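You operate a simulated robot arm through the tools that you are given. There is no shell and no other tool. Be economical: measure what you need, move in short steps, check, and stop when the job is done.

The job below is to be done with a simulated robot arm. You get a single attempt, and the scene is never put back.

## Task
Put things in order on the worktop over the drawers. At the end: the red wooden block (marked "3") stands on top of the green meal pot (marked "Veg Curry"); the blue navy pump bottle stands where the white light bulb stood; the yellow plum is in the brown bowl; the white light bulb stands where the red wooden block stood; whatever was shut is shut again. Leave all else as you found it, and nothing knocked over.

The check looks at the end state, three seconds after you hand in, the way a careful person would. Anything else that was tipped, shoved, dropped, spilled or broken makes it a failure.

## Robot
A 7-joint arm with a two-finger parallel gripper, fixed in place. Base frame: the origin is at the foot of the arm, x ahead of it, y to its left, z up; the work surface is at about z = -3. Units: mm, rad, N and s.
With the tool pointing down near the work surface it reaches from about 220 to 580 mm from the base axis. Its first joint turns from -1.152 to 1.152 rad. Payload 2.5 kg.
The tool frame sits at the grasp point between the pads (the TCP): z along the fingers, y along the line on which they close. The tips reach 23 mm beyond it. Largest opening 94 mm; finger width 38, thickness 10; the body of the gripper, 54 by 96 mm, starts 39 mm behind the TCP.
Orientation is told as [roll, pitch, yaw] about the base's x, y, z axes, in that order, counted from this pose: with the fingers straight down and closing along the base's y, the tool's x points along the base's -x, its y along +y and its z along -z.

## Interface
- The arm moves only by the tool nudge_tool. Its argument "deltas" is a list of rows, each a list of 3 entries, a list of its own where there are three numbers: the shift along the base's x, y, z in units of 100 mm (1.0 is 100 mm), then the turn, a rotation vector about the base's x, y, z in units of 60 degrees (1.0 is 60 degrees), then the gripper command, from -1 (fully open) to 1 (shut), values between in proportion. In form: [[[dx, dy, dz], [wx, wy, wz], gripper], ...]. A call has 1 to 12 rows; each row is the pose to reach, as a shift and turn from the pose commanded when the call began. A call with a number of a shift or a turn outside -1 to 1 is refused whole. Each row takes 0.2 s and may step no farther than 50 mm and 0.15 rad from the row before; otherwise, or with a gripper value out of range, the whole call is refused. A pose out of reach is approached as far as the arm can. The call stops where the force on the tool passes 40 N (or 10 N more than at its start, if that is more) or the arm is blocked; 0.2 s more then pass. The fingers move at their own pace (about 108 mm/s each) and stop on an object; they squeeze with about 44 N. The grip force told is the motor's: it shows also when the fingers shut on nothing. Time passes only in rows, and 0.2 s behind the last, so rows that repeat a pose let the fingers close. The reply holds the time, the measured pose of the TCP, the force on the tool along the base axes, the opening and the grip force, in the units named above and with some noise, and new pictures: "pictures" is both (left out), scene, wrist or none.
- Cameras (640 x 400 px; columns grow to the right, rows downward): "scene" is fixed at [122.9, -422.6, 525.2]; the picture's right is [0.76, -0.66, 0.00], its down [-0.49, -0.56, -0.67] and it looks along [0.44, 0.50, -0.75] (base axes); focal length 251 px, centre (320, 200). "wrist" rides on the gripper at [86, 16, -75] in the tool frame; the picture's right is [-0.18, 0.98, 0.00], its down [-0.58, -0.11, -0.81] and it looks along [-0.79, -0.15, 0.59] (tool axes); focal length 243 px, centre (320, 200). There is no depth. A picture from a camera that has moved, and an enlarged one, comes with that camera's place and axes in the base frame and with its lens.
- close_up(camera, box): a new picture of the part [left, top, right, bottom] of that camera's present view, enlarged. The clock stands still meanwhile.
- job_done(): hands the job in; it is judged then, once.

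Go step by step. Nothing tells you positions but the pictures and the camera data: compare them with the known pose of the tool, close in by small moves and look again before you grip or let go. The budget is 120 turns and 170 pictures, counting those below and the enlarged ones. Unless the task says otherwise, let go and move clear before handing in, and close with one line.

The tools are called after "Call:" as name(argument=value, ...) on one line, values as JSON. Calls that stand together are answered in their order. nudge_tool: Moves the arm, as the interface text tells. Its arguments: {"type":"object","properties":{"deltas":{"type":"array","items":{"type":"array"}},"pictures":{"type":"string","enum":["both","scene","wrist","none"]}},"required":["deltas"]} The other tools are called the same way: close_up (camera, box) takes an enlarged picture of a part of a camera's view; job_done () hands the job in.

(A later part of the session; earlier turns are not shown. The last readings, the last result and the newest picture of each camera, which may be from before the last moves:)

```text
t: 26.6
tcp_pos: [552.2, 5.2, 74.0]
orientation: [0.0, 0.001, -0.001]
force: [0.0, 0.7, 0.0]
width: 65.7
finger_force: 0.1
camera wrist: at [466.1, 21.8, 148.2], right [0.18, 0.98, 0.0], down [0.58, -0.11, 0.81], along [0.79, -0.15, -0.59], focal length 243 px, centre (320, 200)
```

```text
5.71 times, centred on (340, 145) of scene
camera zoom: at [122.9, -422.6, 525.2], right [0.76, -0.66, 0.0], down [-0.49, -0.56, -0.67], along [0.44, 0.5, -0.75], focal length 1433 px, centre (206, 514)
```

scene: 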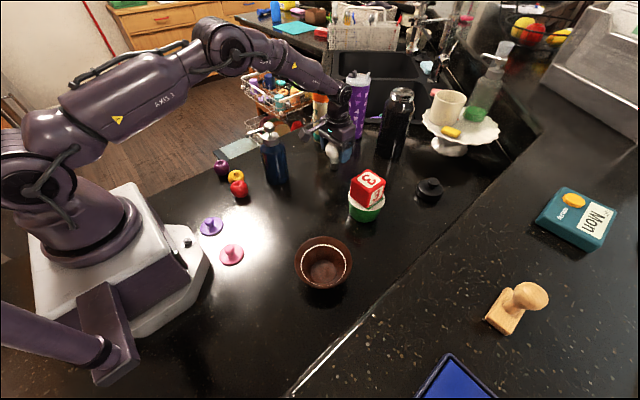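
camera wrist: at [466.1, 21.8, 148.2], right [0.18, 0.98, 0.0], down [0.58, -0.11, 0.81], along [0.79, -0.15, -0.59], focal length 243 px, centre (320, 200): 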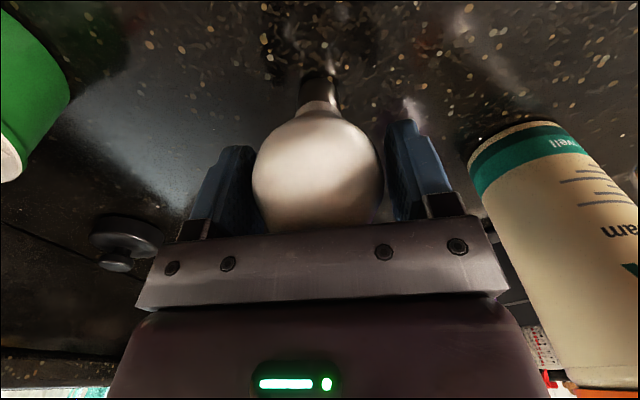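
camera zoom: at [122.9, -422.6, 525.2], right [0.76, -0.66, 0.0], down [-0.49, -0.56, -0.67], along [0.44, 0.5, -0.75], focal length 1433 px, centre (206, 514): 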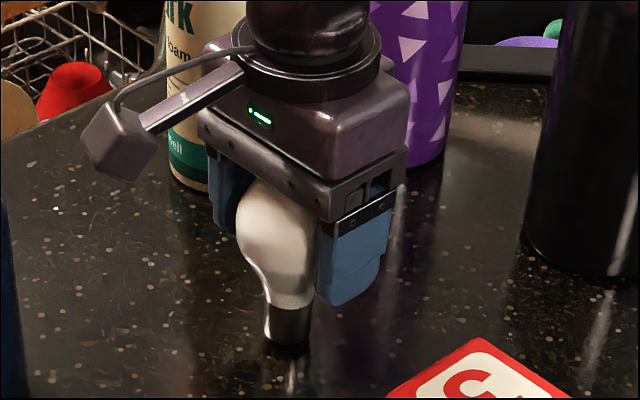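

Centred between the pads. I close and test-lift a little.

Call:
nudge_tool(deltas=[[[0, 0, -0.02], [0, 0, 0], -0.32], [[0, 0, -0.02], [0, 0, 0], -0.25], [[0, 0, -0.02], [0, 0, 0], 1], [[0, 0, -0.02], [0, 0, 0], 1], [[0, 0, 0.03], [0, 0, 0], 1], [[0, 0, 0.08], [0, 0, 0], 1], [[0, 0, 0.15], [0, 0, 0], 1]])

Call:
close_up(camera="scene", box=[300, 110, 380, 180])

```text
t: 28.2
tcp_pos: [552.6, 5.6, 88.6]
orientation: [-0.001, -0.001, 0.0]
force: [1.1, 0.0, -1.2]
width: 57.9
finger_force: 14.5
camera wrist: at [465.7, 21.7, 163.2], right [0.18, 0.98, 0.0], down [0.58, -0.11, 0.81], along [0.79, -0.15, -0.59], focal length 243 px, centre (320, 200)
```

scene: 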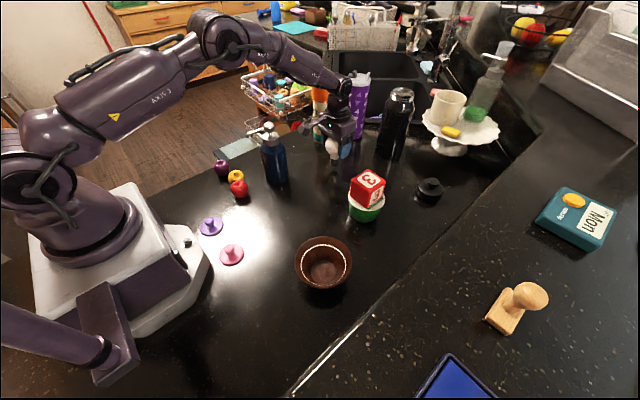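
wrist: 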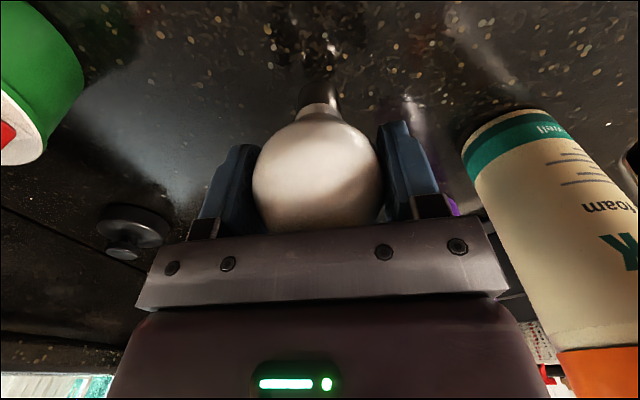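

```text
5.71 times, centred on (340, 145) of scene
camera zoom: at [122.9, -422.6, 525.2], right [0.76, -0.66, 0.0], down [-0.49, -0.56, -0.67], along [0.44, 0.5, -0.75], focal length 1433 px, centre (206, 514)
```

zoom: 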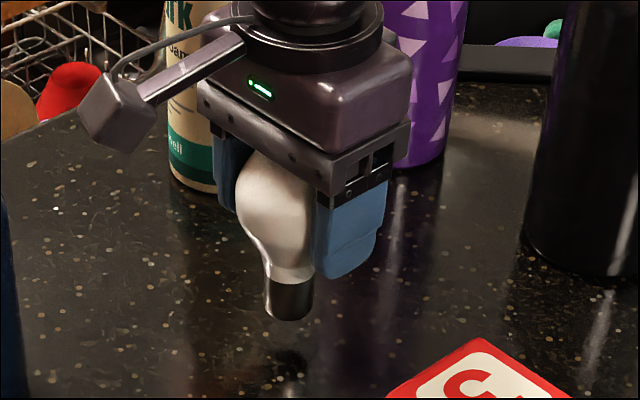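

The bulb is held and off the counter. I raise it a bit more and carry it gently to the block's old place (354.5,-94).

Call:
nudge_tool(deltas=[[[0, 0, 0.1], [0, 0, 0], 1], [[0, 0, 0.2], [0, 0, 0], 1], [[0, 0, 0.3], [0, 0, 0], 1], [[0, 0, 0.4], [0, 0, 0], 1], [[-0.1, -0.05, 0.4], [0, 0, 0], 1], [[-0.25, -0.12, 0.4], [0, 0, 0], 1], [[-0.4, -0.2, 0.4], [0, 0, 0], 1], [[-0.55, -0.28, 0.4], [0, 0, 0], 1], [[-0.7, -0.35, 0.4], [0, 0, 0], 1], [[-0.85, -0.43, 0.4], [0, 0, 0], 1], [[-1.0, -0.5, 0.4], [0, 0, 0], 1]], pictures="wrist")

Call:
nudge_tool(deltas=[[[-0.15, -0.08, 0], [0, 0, 0], 1], [[-0.3, -0.16, 0], [0, 0, 0], 1], [[-0.45, -0.23, 0], [0, 0, 0], 1], [[-0.6, -0.3, 0], [0, 0, 0], 1], [[-0.75, -0.38, 0], [0, 0, 0], 1], [[-0.9, -0.45, 0], [0, 0, 0], 1], [[-0.98, -0.495, 0], [0, 0, 0], 1]])

Call:
close_up(camera="scene", box=[250, 130, 370, 240])

```text
t: 30.6
tcp_pos: [452.7, -45.3, 129.0]
orientation: [0.001, 0.0, 0.001]
force: [-0.1, 0.1, -1.0]
width: 58.2
finger_force: 14.0
camera wrist: at [366.2, -29.2, 203.2], right [0.18, 0.98, 0.0], down [0.58, -0.11, 0.81], along [0.79, -0.15, -0.59], focal length 243 px, centre (320, 200)
```

wrist: 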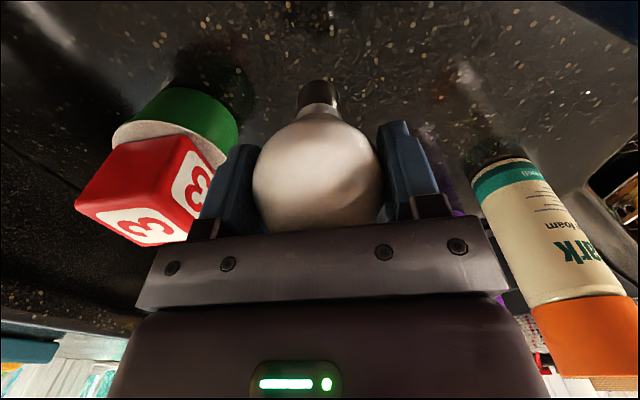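

```text
t: 32.2
tcp_pos: [354.0, -94.2, 129.1]
orientation: [-0.001, 0.0, 0.001]
force: [-0.2, -0.3, -1.0]
width: 58.0
finger_force: 14.1
camera wrist: at [267.8, -77.7, 202.7], right [0.18, 0.98, 0.0], down [0.58, -0.11, 0.81], along [0.79, -0.15, -0.59], focal length 243 px, centre (320, 200)
```

scene: 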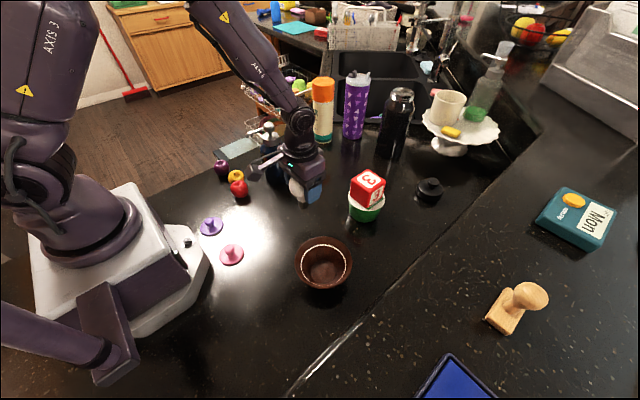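
wrist: 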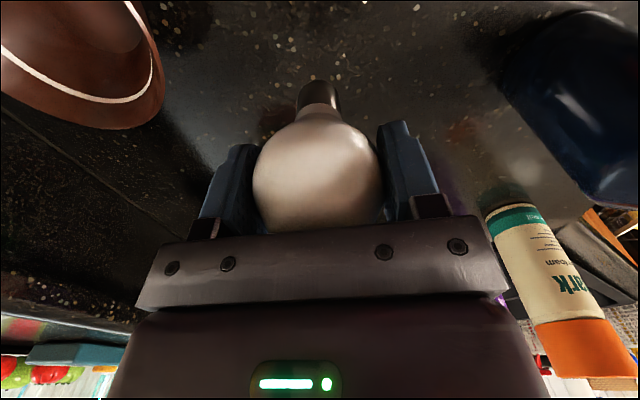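

```text
3.64 times, centred on (310, 185) of scene
camera zoom: at [122.9, -422.6, 525.2], right [0.76, -0.66, 0.0], down [-0.49, -0.56, -0.67], along [0.44, 0.5, -0.75], focal length 912 px, centre (356, 254)
```

zoom: 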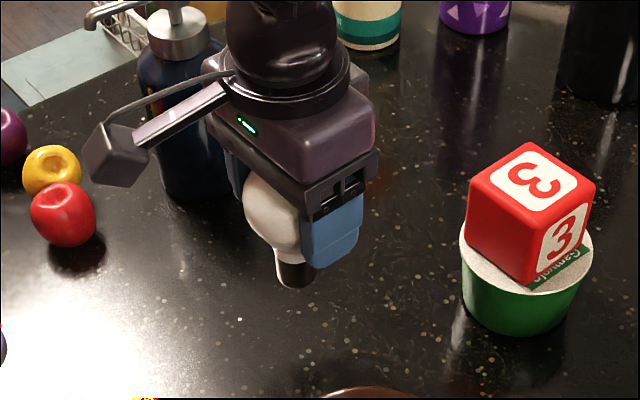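

The bulb is unchanged in the grip and over the target. I lower it 57 mm in total, softly at the end.

Call:
nudge_tool(deltas=[[[0, 0, -0.15], [0, 0, 0], 1], [[0, 0, -0.3], [0, 0, 0], 1], [[0, 0, -0.42], [0, 0, 0], 1], [[0, 0, -0.5], [0, 0, 0], 1], [[0, 0, -0.54], [0, 0, 0], 1], [[0, 0, -0.555], [0, 0, 0], 1], [[0, 0, -0.555], [0, 0, 0], 1]], pictures="none")

Call:
close_up(camera="scene", box=[260, 150, 350, 230])

```text
t: 33.8
tcp_pos: [354.2, -94.5, 73.7]
orientation: [-0.001, 0.002, 0.0]
force: [-0.1, 0.2, -0.4]
width: 58.0
finger_force: 13.7
```

```text
5.00 times, centred on (305, 190) of scene
camera zoom: at [122.9, -422.6, 525.2], right [0.76, -0.66, 0.0], down [-0.49, -0.56, -0.67], along [0.44, 0.5, -0.75], focal length 1254 px, centre (395, 250)
```

zoom: 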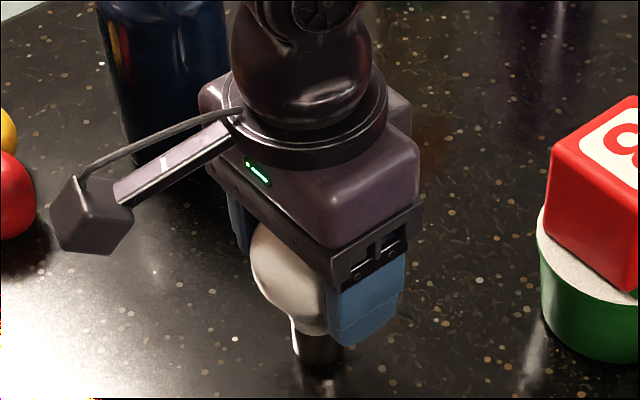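

Nearly touching. I lower a bit more and read the force.

Call:
nudge_tool(deltas=[[[0, 0, -0.01], [0, 0, 0], 1], [[0, 0, -0.015], [0, 0, 0], 1], [[0, 0, -0.015], [0, 0, 0], 1]], pictures="none")

```text
t: 34.6
tcp_pos: [353.4, -94.5, 71.5]
orientation: [0.001, 0.0, -0.001]
force: [-2.0, -0.3, 4.8]
width: 57.7
finger_force: 14.4
```

Contact at about 5 N. I release slowly.

Call:
nudge_tool(deltas=[[[0, 0, 0.002], [0, 0, 0], -0.26], [[0, 0, 0.002], [0, 0, 0], -0.32], [[0, 0, 0.002], [0, 0, 0], -0.5], [[0, 0, 0.002], [0, 0, 0], -0.8], [[0, 0, 0.002], [0, 0, 0], -1]])

Call:
close_up(camera="scene", box=[260, 150, 350, 230])

```text
t: 35.8
tcp_pos: [354.4, -94.4, 71.0]
orientation: [0.0, 0.0, -0.001]
force: [0.0, -0.1, 0.6]
width: 94.1
finger_force: 0.0
camera wrist: at [267.9, -77.8, 146.1], right [0.18, 0.98, 0.0], down [0.58, -0.11, 0.81], along [0.79, -0.15, -0.59], focal length 243 px, centre (320, 200)
```

scene: 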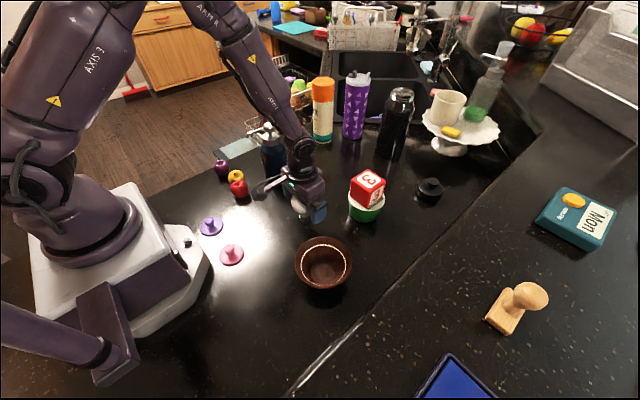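
wrist: 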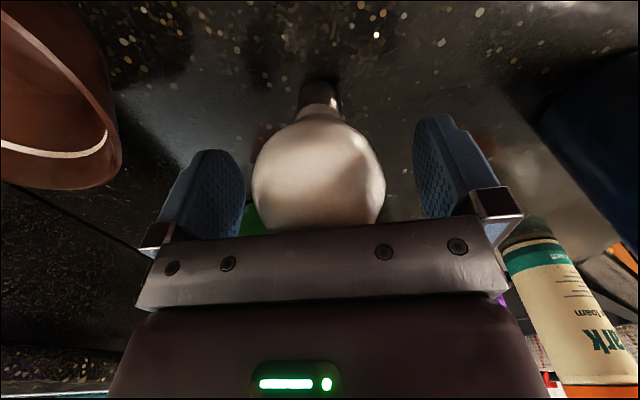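

```text
5.00 times, centred on (305, 190) of scene
camera zoom: at [122.9, -422.6, 525.2], right [0.76, -0.66, 0.0], down [-0.49, -0.56, -0.67], along [0.44, 0.5, -0.75], focal length 1254 px, centre (395, 250)
```

zoom: 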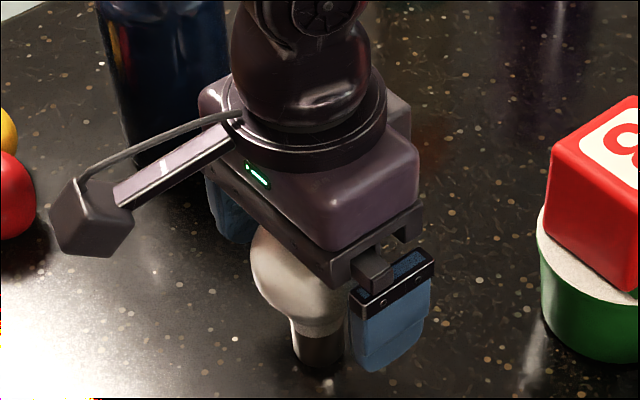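

The bulb stands. I rise clear and move to view the pump bottle.

Call:
nudge_tool(deltas=[[[0, 0, 0.2], [0, 0, 0], -1], [[0, 0, 0.5], [0, 0, 0], -1], [[0, 0, 1.0], [0, 0, 0], -1]], pictures="none")

Call:
nudge_tool(deltas=[[[0, 0, 0.4], [0, 0, 0], -1], [[-0.1, 0.3, 0.7], [0, 0, 0], -1], [[-0.2, 0.6, 0.9], [0, 0, 0], -1], [[-0.3, 0.8, 0.9], [0, 0, 0], -1], [[-0.4, 0.99, 0.9], [0, 0, 0], -1]], pictures="none")

Call:
nudge_tool(deltas=[[[0, 0.3, 0], [0, 0, 0], -1], [[0, 0.5, 0], [0, 0, 0], -1], [[0, 0.7, 0], [0, 0, 0], -1]])

Call:
close_up(camera="scene", box=[200, 110, 360, 230])

```text
t: 36.6
tcp_pos: [355.5, -94.8, 171.4]
orientation: [0.001, 0.0, 0.001]
force: [0.1, 0.0, -0.1]
width: 93.8
finger_force: 0.1
```

```text
t: 37.8
tcp_pos: [313.6, 4.5, 262.1]
orientation: [0.0, 0.0, -0.001]
force: [0.2, 1.2, 0.7]
width: 94.1
finger_force: 0.1
```

```text
t: 38.6
tcp_pos: [313.9, 76.1, 261.1]
orientation: [0.0, -0.002, 0.0]
force: [-0.3, 0.0, 0.3]
width: 94.0
finger_force: 0.1
camera wrist: at [228.3, 91.3, 336.0], right [0.18, 0.98, 0.0], down [0.58, -0.11, 0.81], along [0.79, -0.15, -0.59], focal length 243 px, centre (320, 200)
```

scene: 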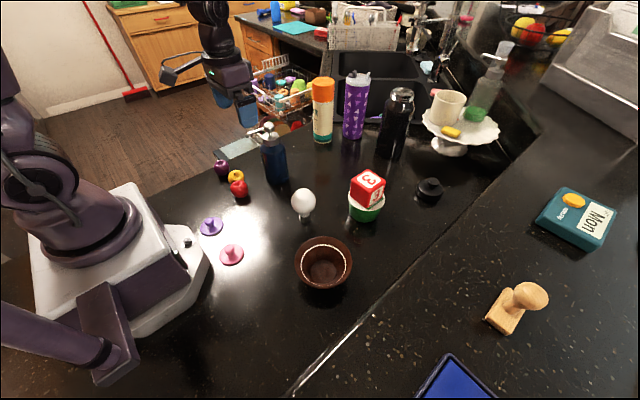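
wrist: 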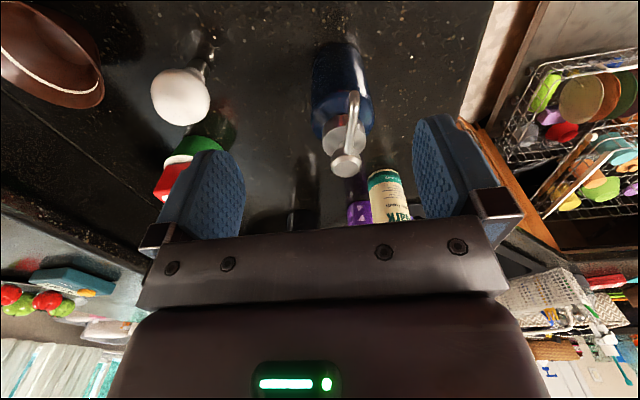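

```text
3.33 times, centred on (280, 170) of scene
camera zoom: at [122.8, -422.6, 525.2], right [0.76, -0.66, 0.0], down [-0.49, -0.56, -0.67], along [0.44, 0.5, -0.75], focal length 836 px, centre (453, 300)
```

zoom: 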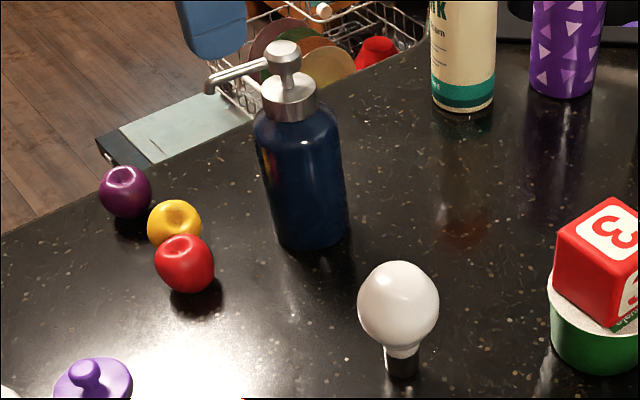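

Call:
close_up(camera="wrist", box=[280, 30, 400, 190])

Call:
close_up(camera="scene", box=[245, 110, 305, 190])

```text
2.50 times, centred on (340, 110) of wrist
camera zoom: at [228.3, 91.3, 336.0], right [0.18, 0.98, 0.0], down [0.58, -0.11, 0.81], along [0.79, -0.15, -0.59], focal length 606 px, centre (270, 425)
```

zoom: 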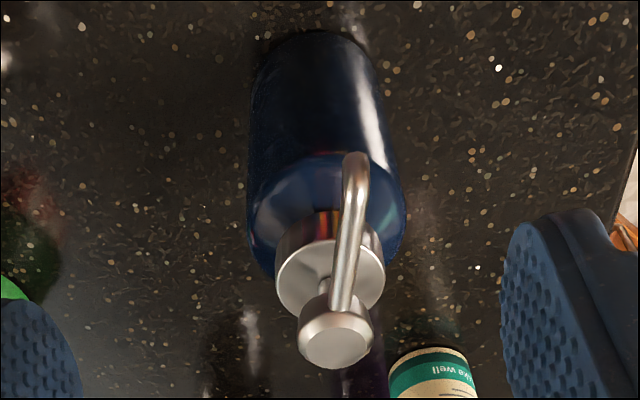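

```text
5.00 times, centred on (275, 150) of scene
camera zoom: at [122.8, -422.6, 525.2], right [0.76, -0.66, 0.0], down [-0.49, -0.56, -0.67], along [0.44, 0.5, -0.75], focal length 1254 px, centre (545, 450)
```

zoom: 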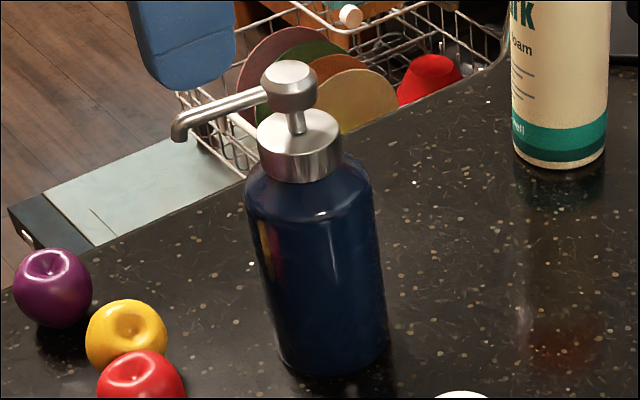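

The bottle stands near (391,86): collar z≈125–147 (43 mm), pump head top z≈182, spout pointing roughly −x. I grip the collar from above, closing along y.

Call:
nudge_tool(deltas=[[[0.25, 0.03, 0], [0, 0, -0.06], -1], [[0.5, 0.06, 0], [0, 0, -0.12], -1], [[0.77, 0.1, 0], [0, 0, -0.16], -1], [[0.77, 0.1, -0.25], [0, 0, -0.16], -1], [[0.77, 0.1, -0.4], [0, 0, -0.16], -1]])

Call:
close_up(camera="wrist", box=[200, 0, 440, 200])

Call:
close_up(camera="scene", box=[220, 80, 320, 190])

```text
t: 39.8
tcp_pos: [391.4, 84.8, 221.2]
orientation: [0.0, -0.002, -0.169]
force: [-0.4, 0.1, -0.5]
width: 94.1
finger_force: 0.0
camera wrist: at [309.5, 115.6, 295.9], right [0.35, 0.94, 0.0], down [0.55, -0.2, 0.81], along [0.76, -0.28, -0.59], focal length 243 px, centre (320, 200)
```

scene: 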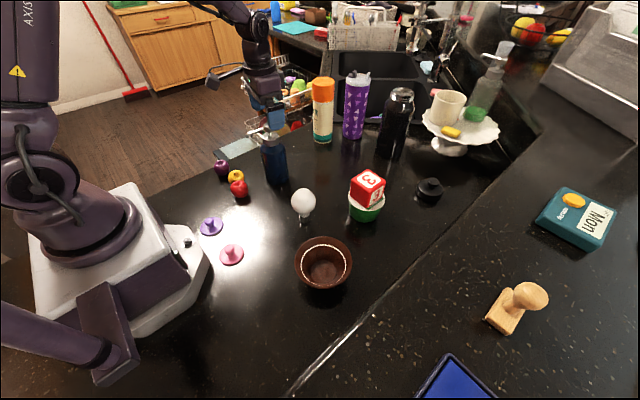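
wrist: 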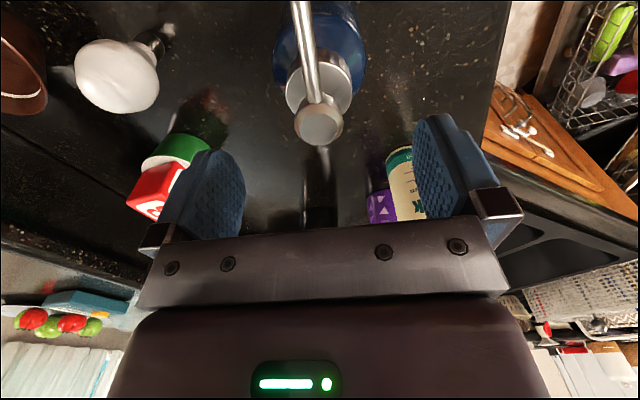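

```text
2.00 times, centred on (320, 100) of wrist
camera zoom: at [309.5, 115.6, 295.9], right [0.35, 0.94, 0.0], down [0.55, -0.2, 0.81], along [0.76, -0.28, -0.59], focal length 485 px, centre (320, 400)
```

zoom: 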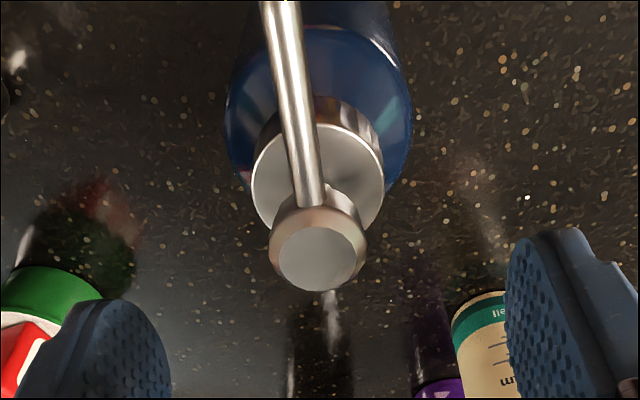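

```text
3.64 times, centred on (270, 135) of scene
camera zoom: at [122.9, -422.6, 525.2], right [0.76, -0.66, 0.0], down [-0.49, -0.56, -0.67], along [0.44, 0.5, -0.75], focal length 912 px, centre (502, 436)
```

zoom: 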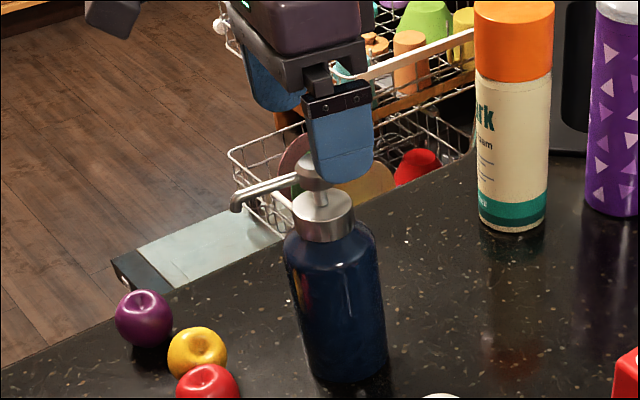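

Collar centre reads (389.5,86). I align and go down to z≈152, then look.

Call:
nudge_tool(deltas=[[[-0.015, 0.012, -0.2], [0, 0, 0], -1], [[-0.015, 0.012, -0.4], [0, 0, 0], -1], [[-0.015, 0.012, -0.55], [0, 0, 0], -1], [[-0.015, 0.012, -0.68], [0, 0, 0], -1], [[-0.015, 0.012, -0.68], [0, 0, 0], -0.5]])

Call:
close_up(camera="scene", box=[230, 90, 310, 190])

```text
t: 41.0
tcp_pos: [389.2, 85.4, 153.1]
orientation: [0.001, 0.0, -0.168]
force: [0.8, 0.6, 0.3]
width: 70.5
finger_force: 0.1
camera wrist: at [307.1, 116.6, 227.8], right [0.35, 0.94, 0.0], down [0.55, -0.2, 0.81], along [0.76, -0.28, -0.59], focal length 243 px, centre (320, 200)
```

scene: 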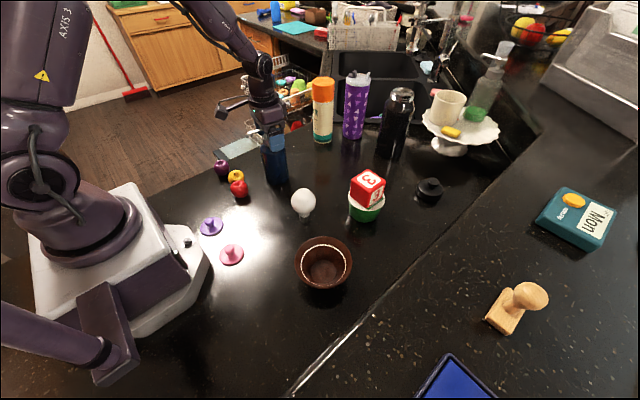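
wrist: 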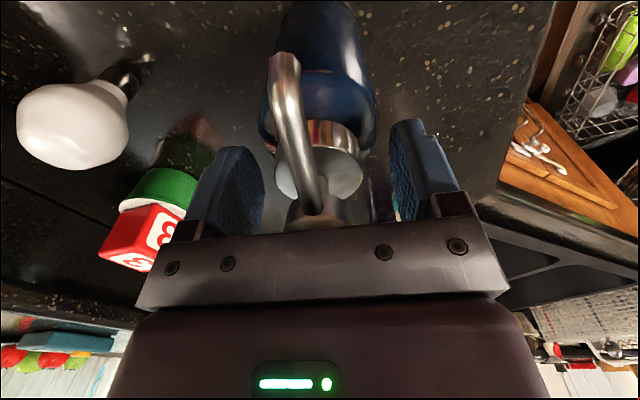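

```text
4.00 times, centred on (270, 140) of scene
camera zoom: at [122.9, -422.6, 525.2], right [0.76, -0.66, 0.0], down [-0.49, -0.56, -0.67], along [0.44, 0.5, -0.75], focal length 1003 px, centre (520, 440)
```

zoom: 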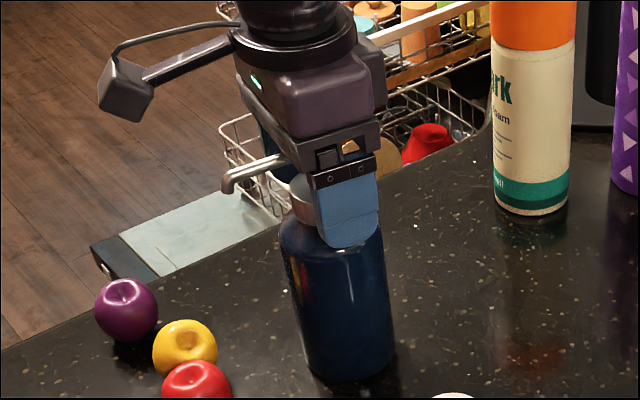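

The fingers straddle the collar. I close and test-lift.

Call:
nudge_tool(deltas=[[[0, 0, -0.01], [0, 0, 0], -0.1], [[0, 0, -0.01], [0, 0, 0], 0], [[0, 0, -0.01], [0, 0, 0], 1], [[0, 0, -0.01], [0, 0, 0], 1], [[0, 0, -0.01], [0, 0, 0], 1]], pictures="none")

Call:
nudge_tool(deltas=[[[0, 0, 0.05], [0, 0, 0], 1], [[0, 0, 0.1], [0, 0, 0], 1], [[0, 0, 0.2], [0, 0, 0], 1], [[0, 0, 0.3], [0, 0, 0], 1], [[0, 0, 0.3], [0, 0, 0], 1]])

Call:
close_up(camera="scene", box=[230, 90, 310, 190])

```text
t: 42.2
tcp_pos: [389.9, 87.0, 153.4]
orientation: [0.002, -0.001, -0.167]
force: [-0.3, -1.6, 0.3]
width: 41.2
finger_force: 44.7
```

```text
t: 43.4
tcp_pos: [389.8, 87.1, 181.7]
orientation: [0.0, -0.002, -0.168]
force: [-0.2, 0.4, -4.9]
width: 41.3
finger_force: 44.7
camera wrist: at [307.2, 116.6, 257.3], right [0.35, 0.94, 0.0], down [0.56, -0.2, 0.81], along [0.76, -0.28, -0.59], focal length 243 px, centre (320, 200)
```

scene: 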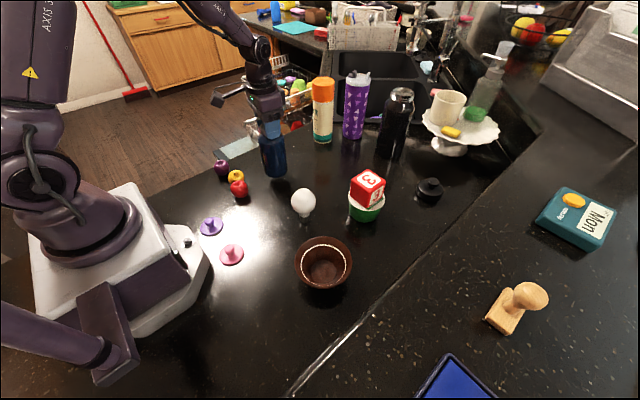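
wrist: 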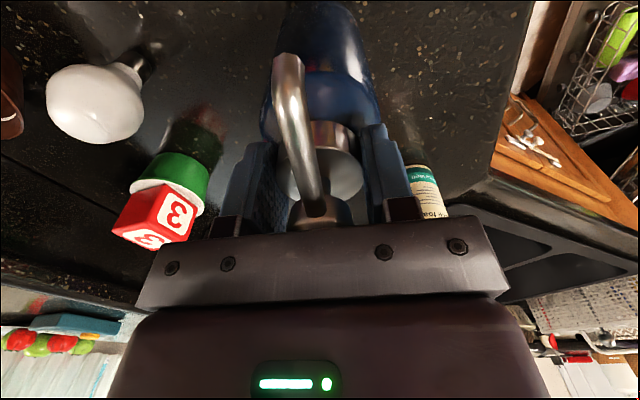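

```text
4.00 times, centred on (270, 140) of scene
camera zoom: at [122.9, -422.6, 525.2], right [0.76, -0.66, 0.0], down [-0.49, -0.56, -0.67], along [0.44, 0.5, -0.75], focal length 1003 px, centre (520, 440)
```

zoom: 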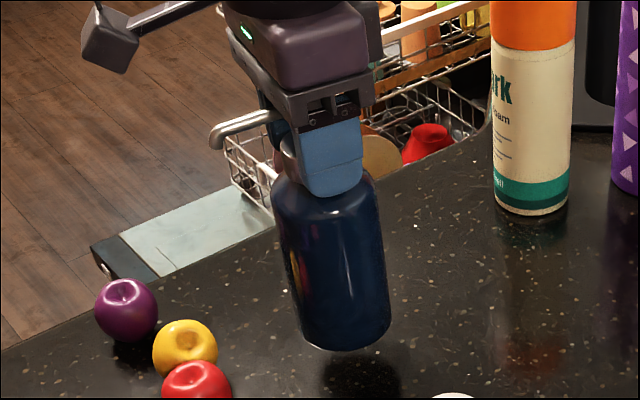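

The bottle is held and upright. I carry it to the bulb's old place (553,5).

Call:
nudge_tool(deltas=[[[0.1, -0.05, 0], [0, 0, 0], 1], [[0.25, -0.125, 0], [0, 0, 0], 1], [[0.4, -0.2, 0], [0, 0, 0], 1], [[0.55, -0.275, 0], [0, 0, 0], 1], [[0.7, -0.35, 0], [0, 0, 0], 1], [[0.82, -0.41, 0], [0, 0, 0], 1]], pictures="none")

Call:
nudge_tool(deltas=[[[0.15, -0.075, 0], [0, 0, 0], 1], [[0.3, -0.15, 0], [0, 0, 0], 1], [[0.45, -0.225, 0], [0, 0, 0], 1], [[0.6, -0.3, 0], [0, 0, 0], 1], [[0.75, -0.375, 0], [0, 0, 0], 1], [[0.815, -0.405, 0], [0, 0, 0], 1], [[0.815, -0.405, 0], [0, 0, 0], 1]])

Call:
close_up(camera="scene", box=[290, 90, 390, 190])

```text
t: 44.8
tcp_pos: [472.0, 44.2, 181.9]
orientation: [0.001, 0.0, -0.166]
force: [-0.2, -0.2, -5.3]
width: 41.3
finger_force: 44.2
```

```text
t: 46.4
tcp_pos: [552.3, 4.9, 182.9]
orientation: [-0.002, 0.001, -0.166]
force: [0.1, -0.1, -5.0]
width: 41.2
finger_force: 43.9
camera wrist: at [471.0, 35.0, 257.4], right [0.35, 0.94, 0.0], down [0.56, -0.2, 0.81], along [0.76, -0.28, -0.59], focal length 243 px, centre (320, 200)
```

scene: 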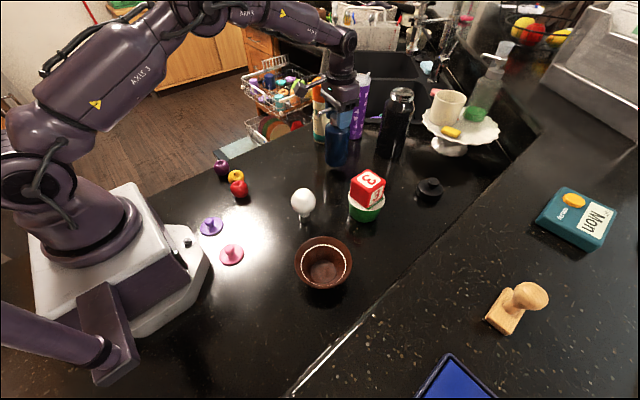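
wrist: 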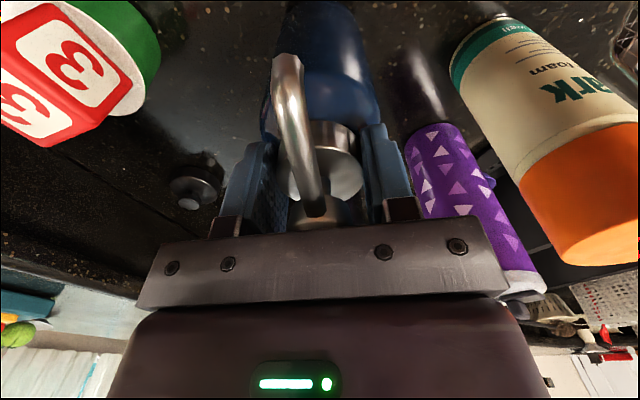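

```text
4.00 times, centred on (340, 140) of scene
camera zoom: at [122.9, -422.6, 525.2], right [0.76, -0.66, 0.0], down [-0.49, -0.56, -0.67], along [0.44, 0.5, -0.75], focal length 1003 px, centre (240, 440)
```

zoom: 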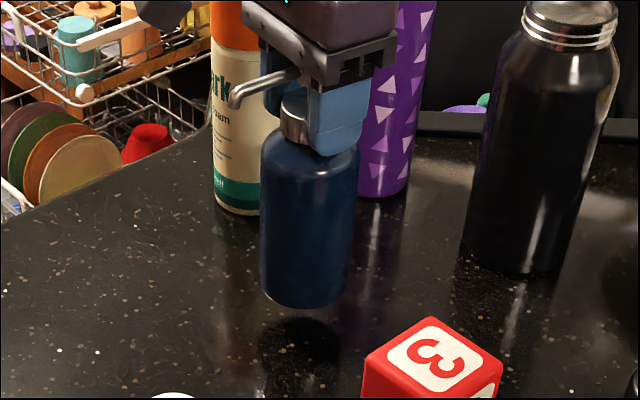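

In place above the spot with free space around. I lower softly.

Call:
nudge_tool(deltas=[[[0.005, 0, -0.1], [0, 0, 0], 1], [[0.005, 0, -0.18], [0, 0, 0], 1], [[0.005, 0, -0.24], [0, 0, 0], 1], [[0.005, 0, -0.275], [0, 0, 0], 1], [[0.005, 0, -0.29], [0, 0, 0], 1], [[0.005, 0, -0.29], [0, 0, 0], 1]], pictures="none")

Call:
nudge_tool(deltas=[[[0, 0, -0.01], [0, 0, 0], 1], [[0, 0, -0.015], [0, 0, 0], 1], [[0, 0, -0.015], [0, 0, 0], 1]], pictures="none")

```text
t: 47.8
tcp_pos: [554.2, 4.8, 153.3]
orientation: [-0.001, 0.001, -0.166]
force: [-0.8, -0.4, -6.1]
width: 41.1
finger_force: 44.1
```

```text
t: 48.6
tcp_pos: [554.2, 4.6, 152.6]
orientation: [-0.001, 0.001, -0.168]
force: [-2.3, -0.4, 1.2]
width: 41.4
finger_force: 44.0
```

Touchdown (force went from −6 to +1 N). I lower half a mm more and release.

Call:
nudge_tool(deltas=[[[0, 0, -0.004], [0, 0, 0], 1], [[0, 0, -0.004], [0, 0, 0], 0.05], [[0, 0, -0.004], [0, 0, 0], -0.1], [[0, 0, -0.004], [0, 0, 0], -0.5], [[0, 0, -0.004], [0, 0, 0], -1], [[0, 0, -0.004], [0, 0, 0], -1]])

Call:
nudge_tool(deltas=[[[0, 0, 0.1], [0, 0, 0], -1], [[0, 0, 0.3], [0, 0, 0], -1], [[0, 0, 0.6], [0, 0, 0], -1], [[0, 0, 1.0], [0, 0, 0], -1]])

Call:
close_up(camera="scene", box=[270, 80, 410, 230])

```text
t: 50.0
tcp_pos: [553.9, 2.8, 151.9]
orientation: [-0.001, 0.0, -0.167]
force: [-0.2, -0.2, 0.3]
width: 93.9
finger_force: 0.1
camera wrist: at [471.8, 34.9, 226.2], right [0.35, 0.94, 0.0], down [0.56, -0.2, 0.81], along [0.76, -0.28, -0.59], focal length 243 px, centre (320, 200)
```

scene: 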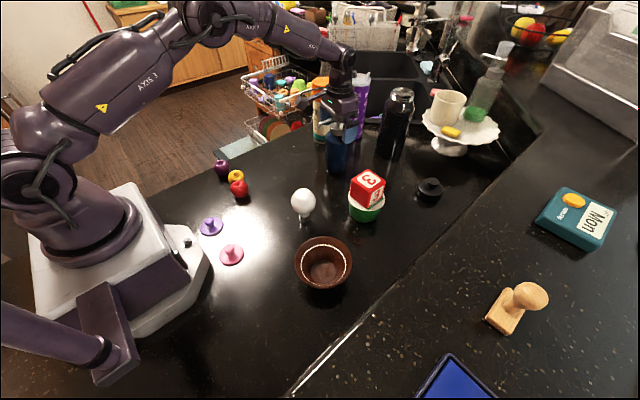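
wrist: 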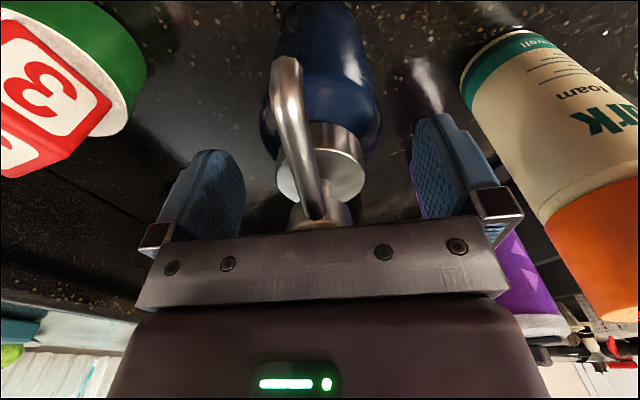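

```text
t: 51.0
tcp_pos: [554.9, 4.8, 253.1]
orientation: [0.001, 0.001, -0.168]
force: [-0.6, 0.2, 0.5]
width: 93.8
finger_force: 0.0
camera wrist: at [471.7, 35.2, 326.6], right [0.35, 0.94, 0.0], down [0.55, -0.2, 0.81], along [0.76, -0.28, -0.59], focal length 243 px, centre (320, 200)
```

scene: 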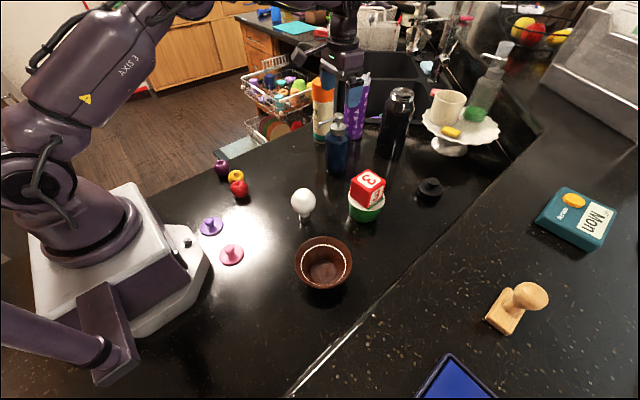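
wrist: 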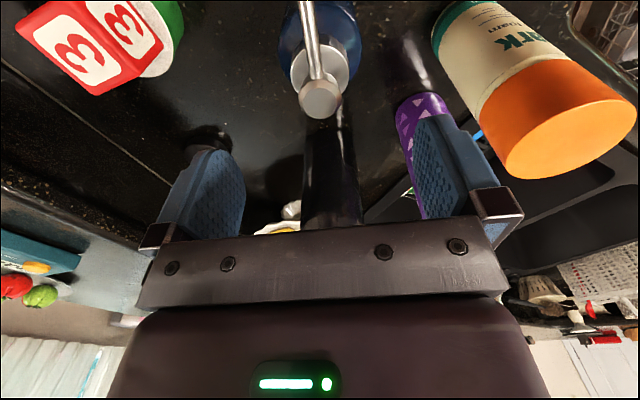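

```text
2.67 times, centred on (340, 155) of scene
camera zoom: at [122.9, -422.6, 525.2], right [0.76, -0.66, 0.0], down [-0.49, -0.56, -0.67], along [0.44, 0.5, -0.75], focal length 669 px, centre (267, 320)
```

zoom: 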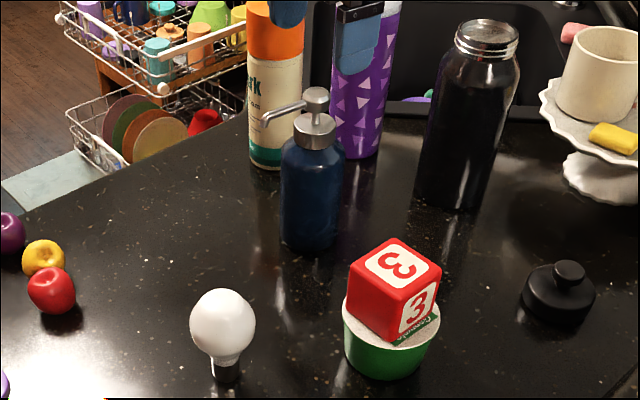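

The bottle stands where the bulb was. Now back to the plum, turning the gripper to close along x again.

Call:
nudge_tool(deltas=[[[-0.16, 0.08, 0], [0, 0, 0.11], -1], [[-0.33, 0.16, 0], [0, 0, 0.23], -1], [[-0.5, 0.25, 0], [0, 0, 0.35], -1], [[-0.67, 0.33, 0], [0, 0, 0.47], -1], [[-0.84, 0.41, 0], [0, 0, 0.59], -1], [[-1.0, 0.5, 0], [0, 0, 0.7], -1]], pictures="none")

Call:
nudge_tool(deltas=[[[-0.16, 0.08, 0], [0, 0, 0.11], -1], [[-0.33, 0.16, 0], [0, 0, 0.23], -1], [[-0.5, 0.25, 0], [0, 0, 0.35], -1], [[-0.67, 0.33, 0], [0, 0, 0.47], -1], [[-0.84, 0.41, 0], [0, 0, 0.59], -1], [[-1.0, 0.5, 0], [0, 0, 0.7], -1]], pictures="none")

Call:
nudge_tool(deltas=[[[-0.3, 0.15, -0.1], [0, 0, 0.11], -1], [[-0.6, 0.3, -0.3], [0, 0, 0.2], -1], [[-0.78, 0.4, -0.6], [0, 0, 0.26], -1], [[-0.78, 0.4, -0.9], [0, 0, 0.26], -1]])

Call:
close_up(camera="scene", box=[190, 130, 270, 210])

```text
t: 52.4
tcp_pos: [454.5, 54.1, 251.5]
orientation: [0.001, 0.0, 0.568]
force: [0.2, 0.9, -0.5]
width: 94.1
finger_force: 0.1
```

```text
t: 53.8
tcp_pos: [353.0, 104.2, 251.2]
orientation: [0.0, -0.001, 1.3]
force: [0.2, -0.5, -0.3]
width: 94.0
finger_force: 0.0
```

```text
t: 54.8
tcp_pos: [275.3, 144.2, 162.6]
orientation: [-0.003, 0.0, 1.573]
force: [-0.6, 0.7, 0.4]
width: 94.0
finger_force: 0.1
camera wrist: at [260.0, 58.1, 236.6], right [-0.98, 0.18, 0.0], down [0.11, 0.58, 0.81], along [0.15, 0.79, -0.59], focal length 243 px, centre (320, 200)
```

scene: 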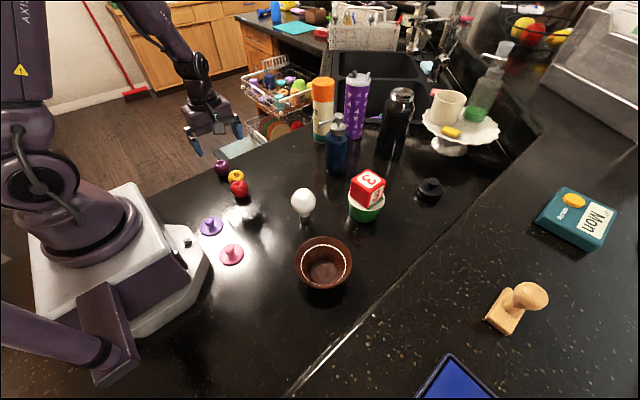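
wrist: 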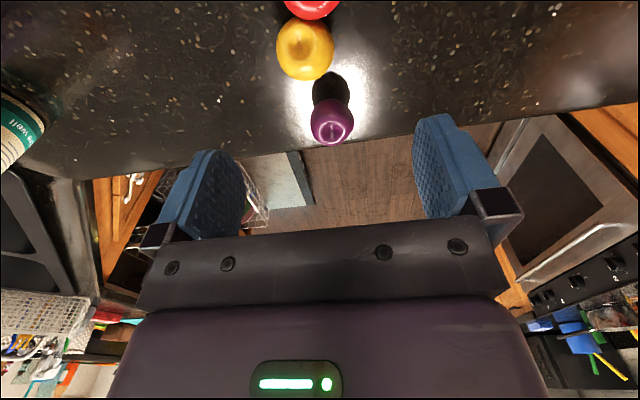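

```text
5.00 times, centred on (230, 170) of scene
camera zoom: at [122.8, -422.6, 525.2], right [0.76, -0.66, 0.0], down [-0.49, -0.56, -0.67], along [0.44, 0.5, -0.75], focal length 1254 px, centre (770, 350)
```

zoom: 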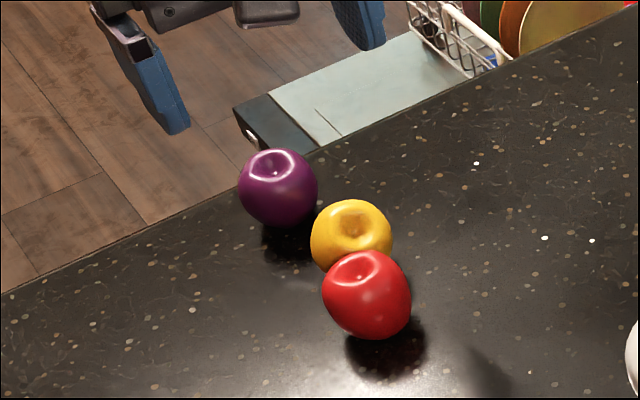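

The plum now lies near (289.5,144), next to the red fruit at about (275,97). I turn so that the fingers pass beside both, go lower and look.

Call:
nudge_tool(deltas=[[[0.05, 0.0, -0.1], [0, 0, -0.1], -1], [[0.1, 0.0, -0.3], [0, 0, -0.2], -1], [[0.145, 0.01, -0.5], [0, 0, -0.286], -0.6], [[0.145, 0.01, -0.75], [0, 0, -0.286], -0.5]])

Call:
close_up(camera="wrist", box=[160, 0, 480, 200])

Call:
close_up(camera="scene", box=[180, 110, 280, 210])

```text
t: 55.8
tcp_pos: [291.7, 147.1, 87.0]
orientation: [0.0, 0.002, 1.27]
force: [0.5, -0.2, 0.4]
width: 70.5
finger_force: 0.1
camera wrist: at [249.8, 68.2, 161.3], right [-0.88, 0.47, 0.0], down [0.28, 0.52, 0.81], along [0.38, 0.71, -0.59], focal length 243 px, centre (320, 200)
```

scene: 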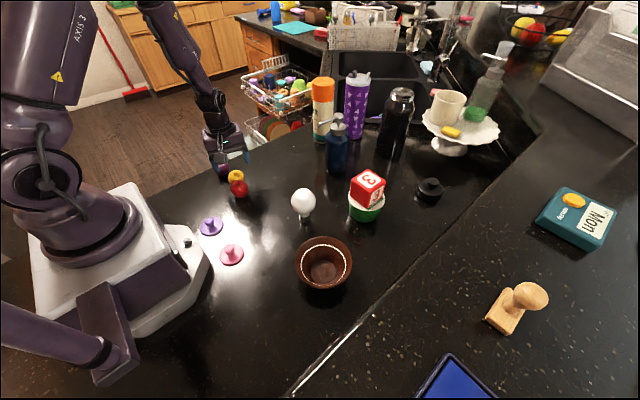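
wrist: 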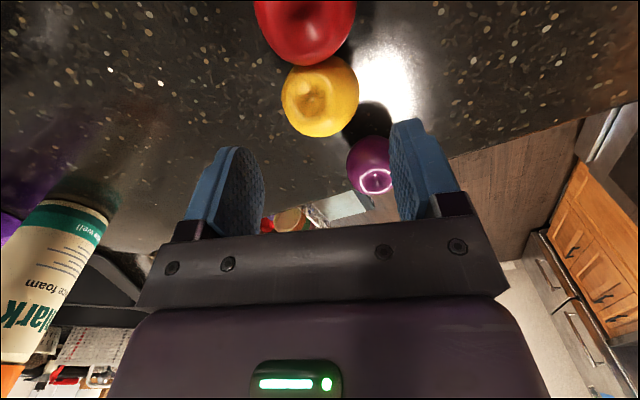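

```text
2.00 times, centred on (320, 100) of wrist
camera zoom: at [249.8, 68.2, 161.3], right [-0.88, 0.47, 0.0], down [0.28, 0.52, 0.81], along [0.38, 0.71, -0.59], focal length 485 px, centre (320, 400)
```

zoom: 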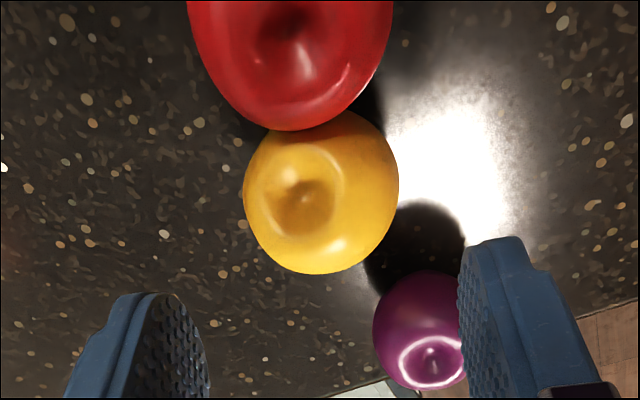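

```text
4.00 times, centred on (230, 160) of scene
camera zoom: at [122.8, -422.6, 525.2], right [0.76, -0.66, 0.0], down [-0.49, -0.56, -0.67], along [0.44, 0.5, -0.75], focal length 1003 px, centre (680, 360)
```

zoom: 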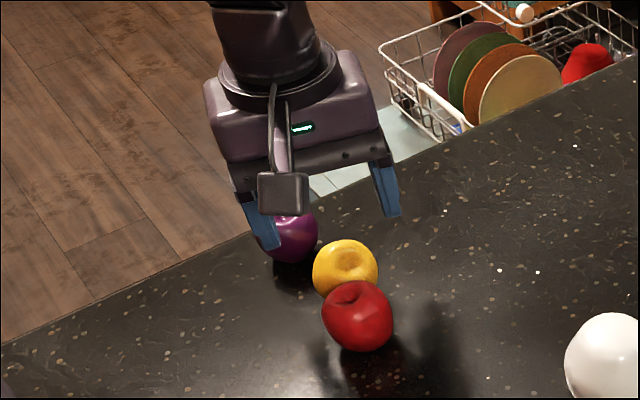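

The plum lies at about (289,143). I go lower this time (tips just above the counter), close, and check before lifting.

Call:
nudge_tool(deltas=[[[-0.01, -0.02, -0.25], [0, 0, 0], -0.5], [[-0.01, -0.02, -0.45], [0, 0, 0], -0.5], [[-0.01, -0.02, -0.6], [0, 0, 0], -0.5], [[-0.01, -0.02, -0.65], [0, 0, 0], -0.4], [[-0.01, -0.02, -0.65], [0, 0, 0], -0.2]])

Call:
close_up(camera="wrist", box=[160, 60, 480, 260])

Call:
close_up(camera="scene", box=[190, 130, 270, 210])

```text
t: 57.0
tcp_pos: [289.6, 143.6, 22.0]
orientation: [0.001, 0.0, 1.272]
force: [1.1, -0.3, 4.6]
width: 55.8
finger_force: 0.1
stopped in row 5: the force on the tool passed its limit (the readings are from after the stop); the commanded pose is now the measured one
camera wrist: at [248.5, 65.9, 97.6], right [-0.88, 0.47, 0.0], down [0.28, 0.52, 0.81], along [0.38, 0.71, -0.59], focal length 243 px, centre (320, 200)
```

scene: 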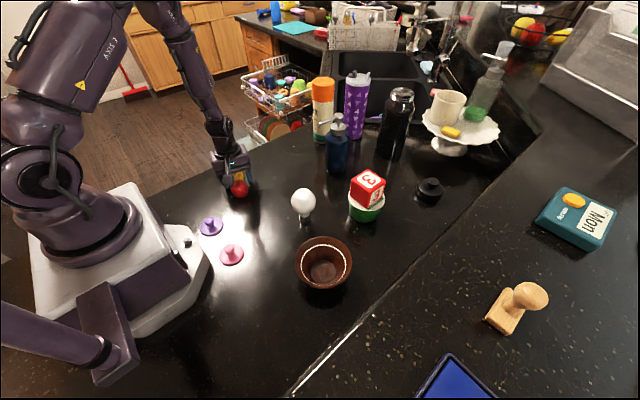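
wrist: 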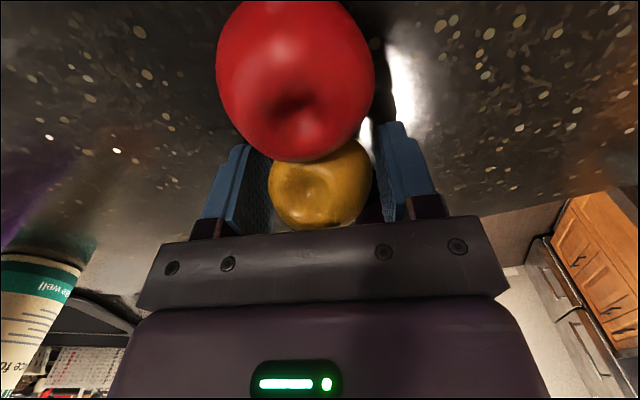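

```text
2.00 times, centred on (320, 160) of wrist
camera zoom: at [248.5, 65.9, 97.6], right [-0.88, 0.47, 0.0], down [0.28, 0.52, 0.81], along [0.38, 0.71, -0.59], focal length 485 px, centre (320, 280)
```

zoom: 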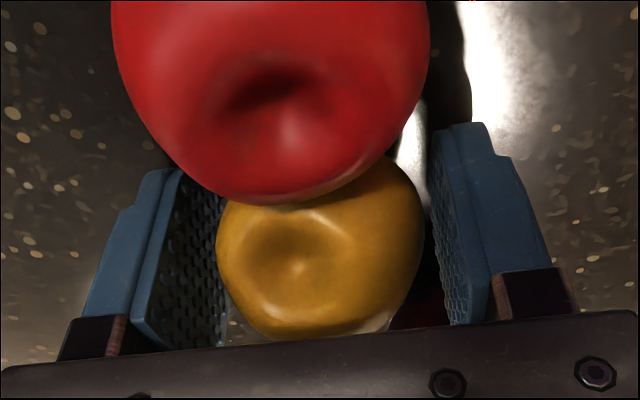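

```text
5.00 times, centred on (230, 170) of scene
camera zoom: at [122.9, -422.6, 525.2], right [0.76, -0.66, 0.0], down [-0.49, -0.56, -0.67], along [0.44, 0.5, -0.74], focal length 1254 px, centre (770, 350)
```

zoom: 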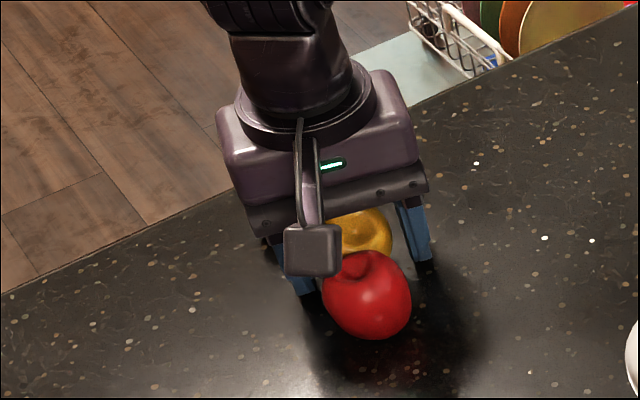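

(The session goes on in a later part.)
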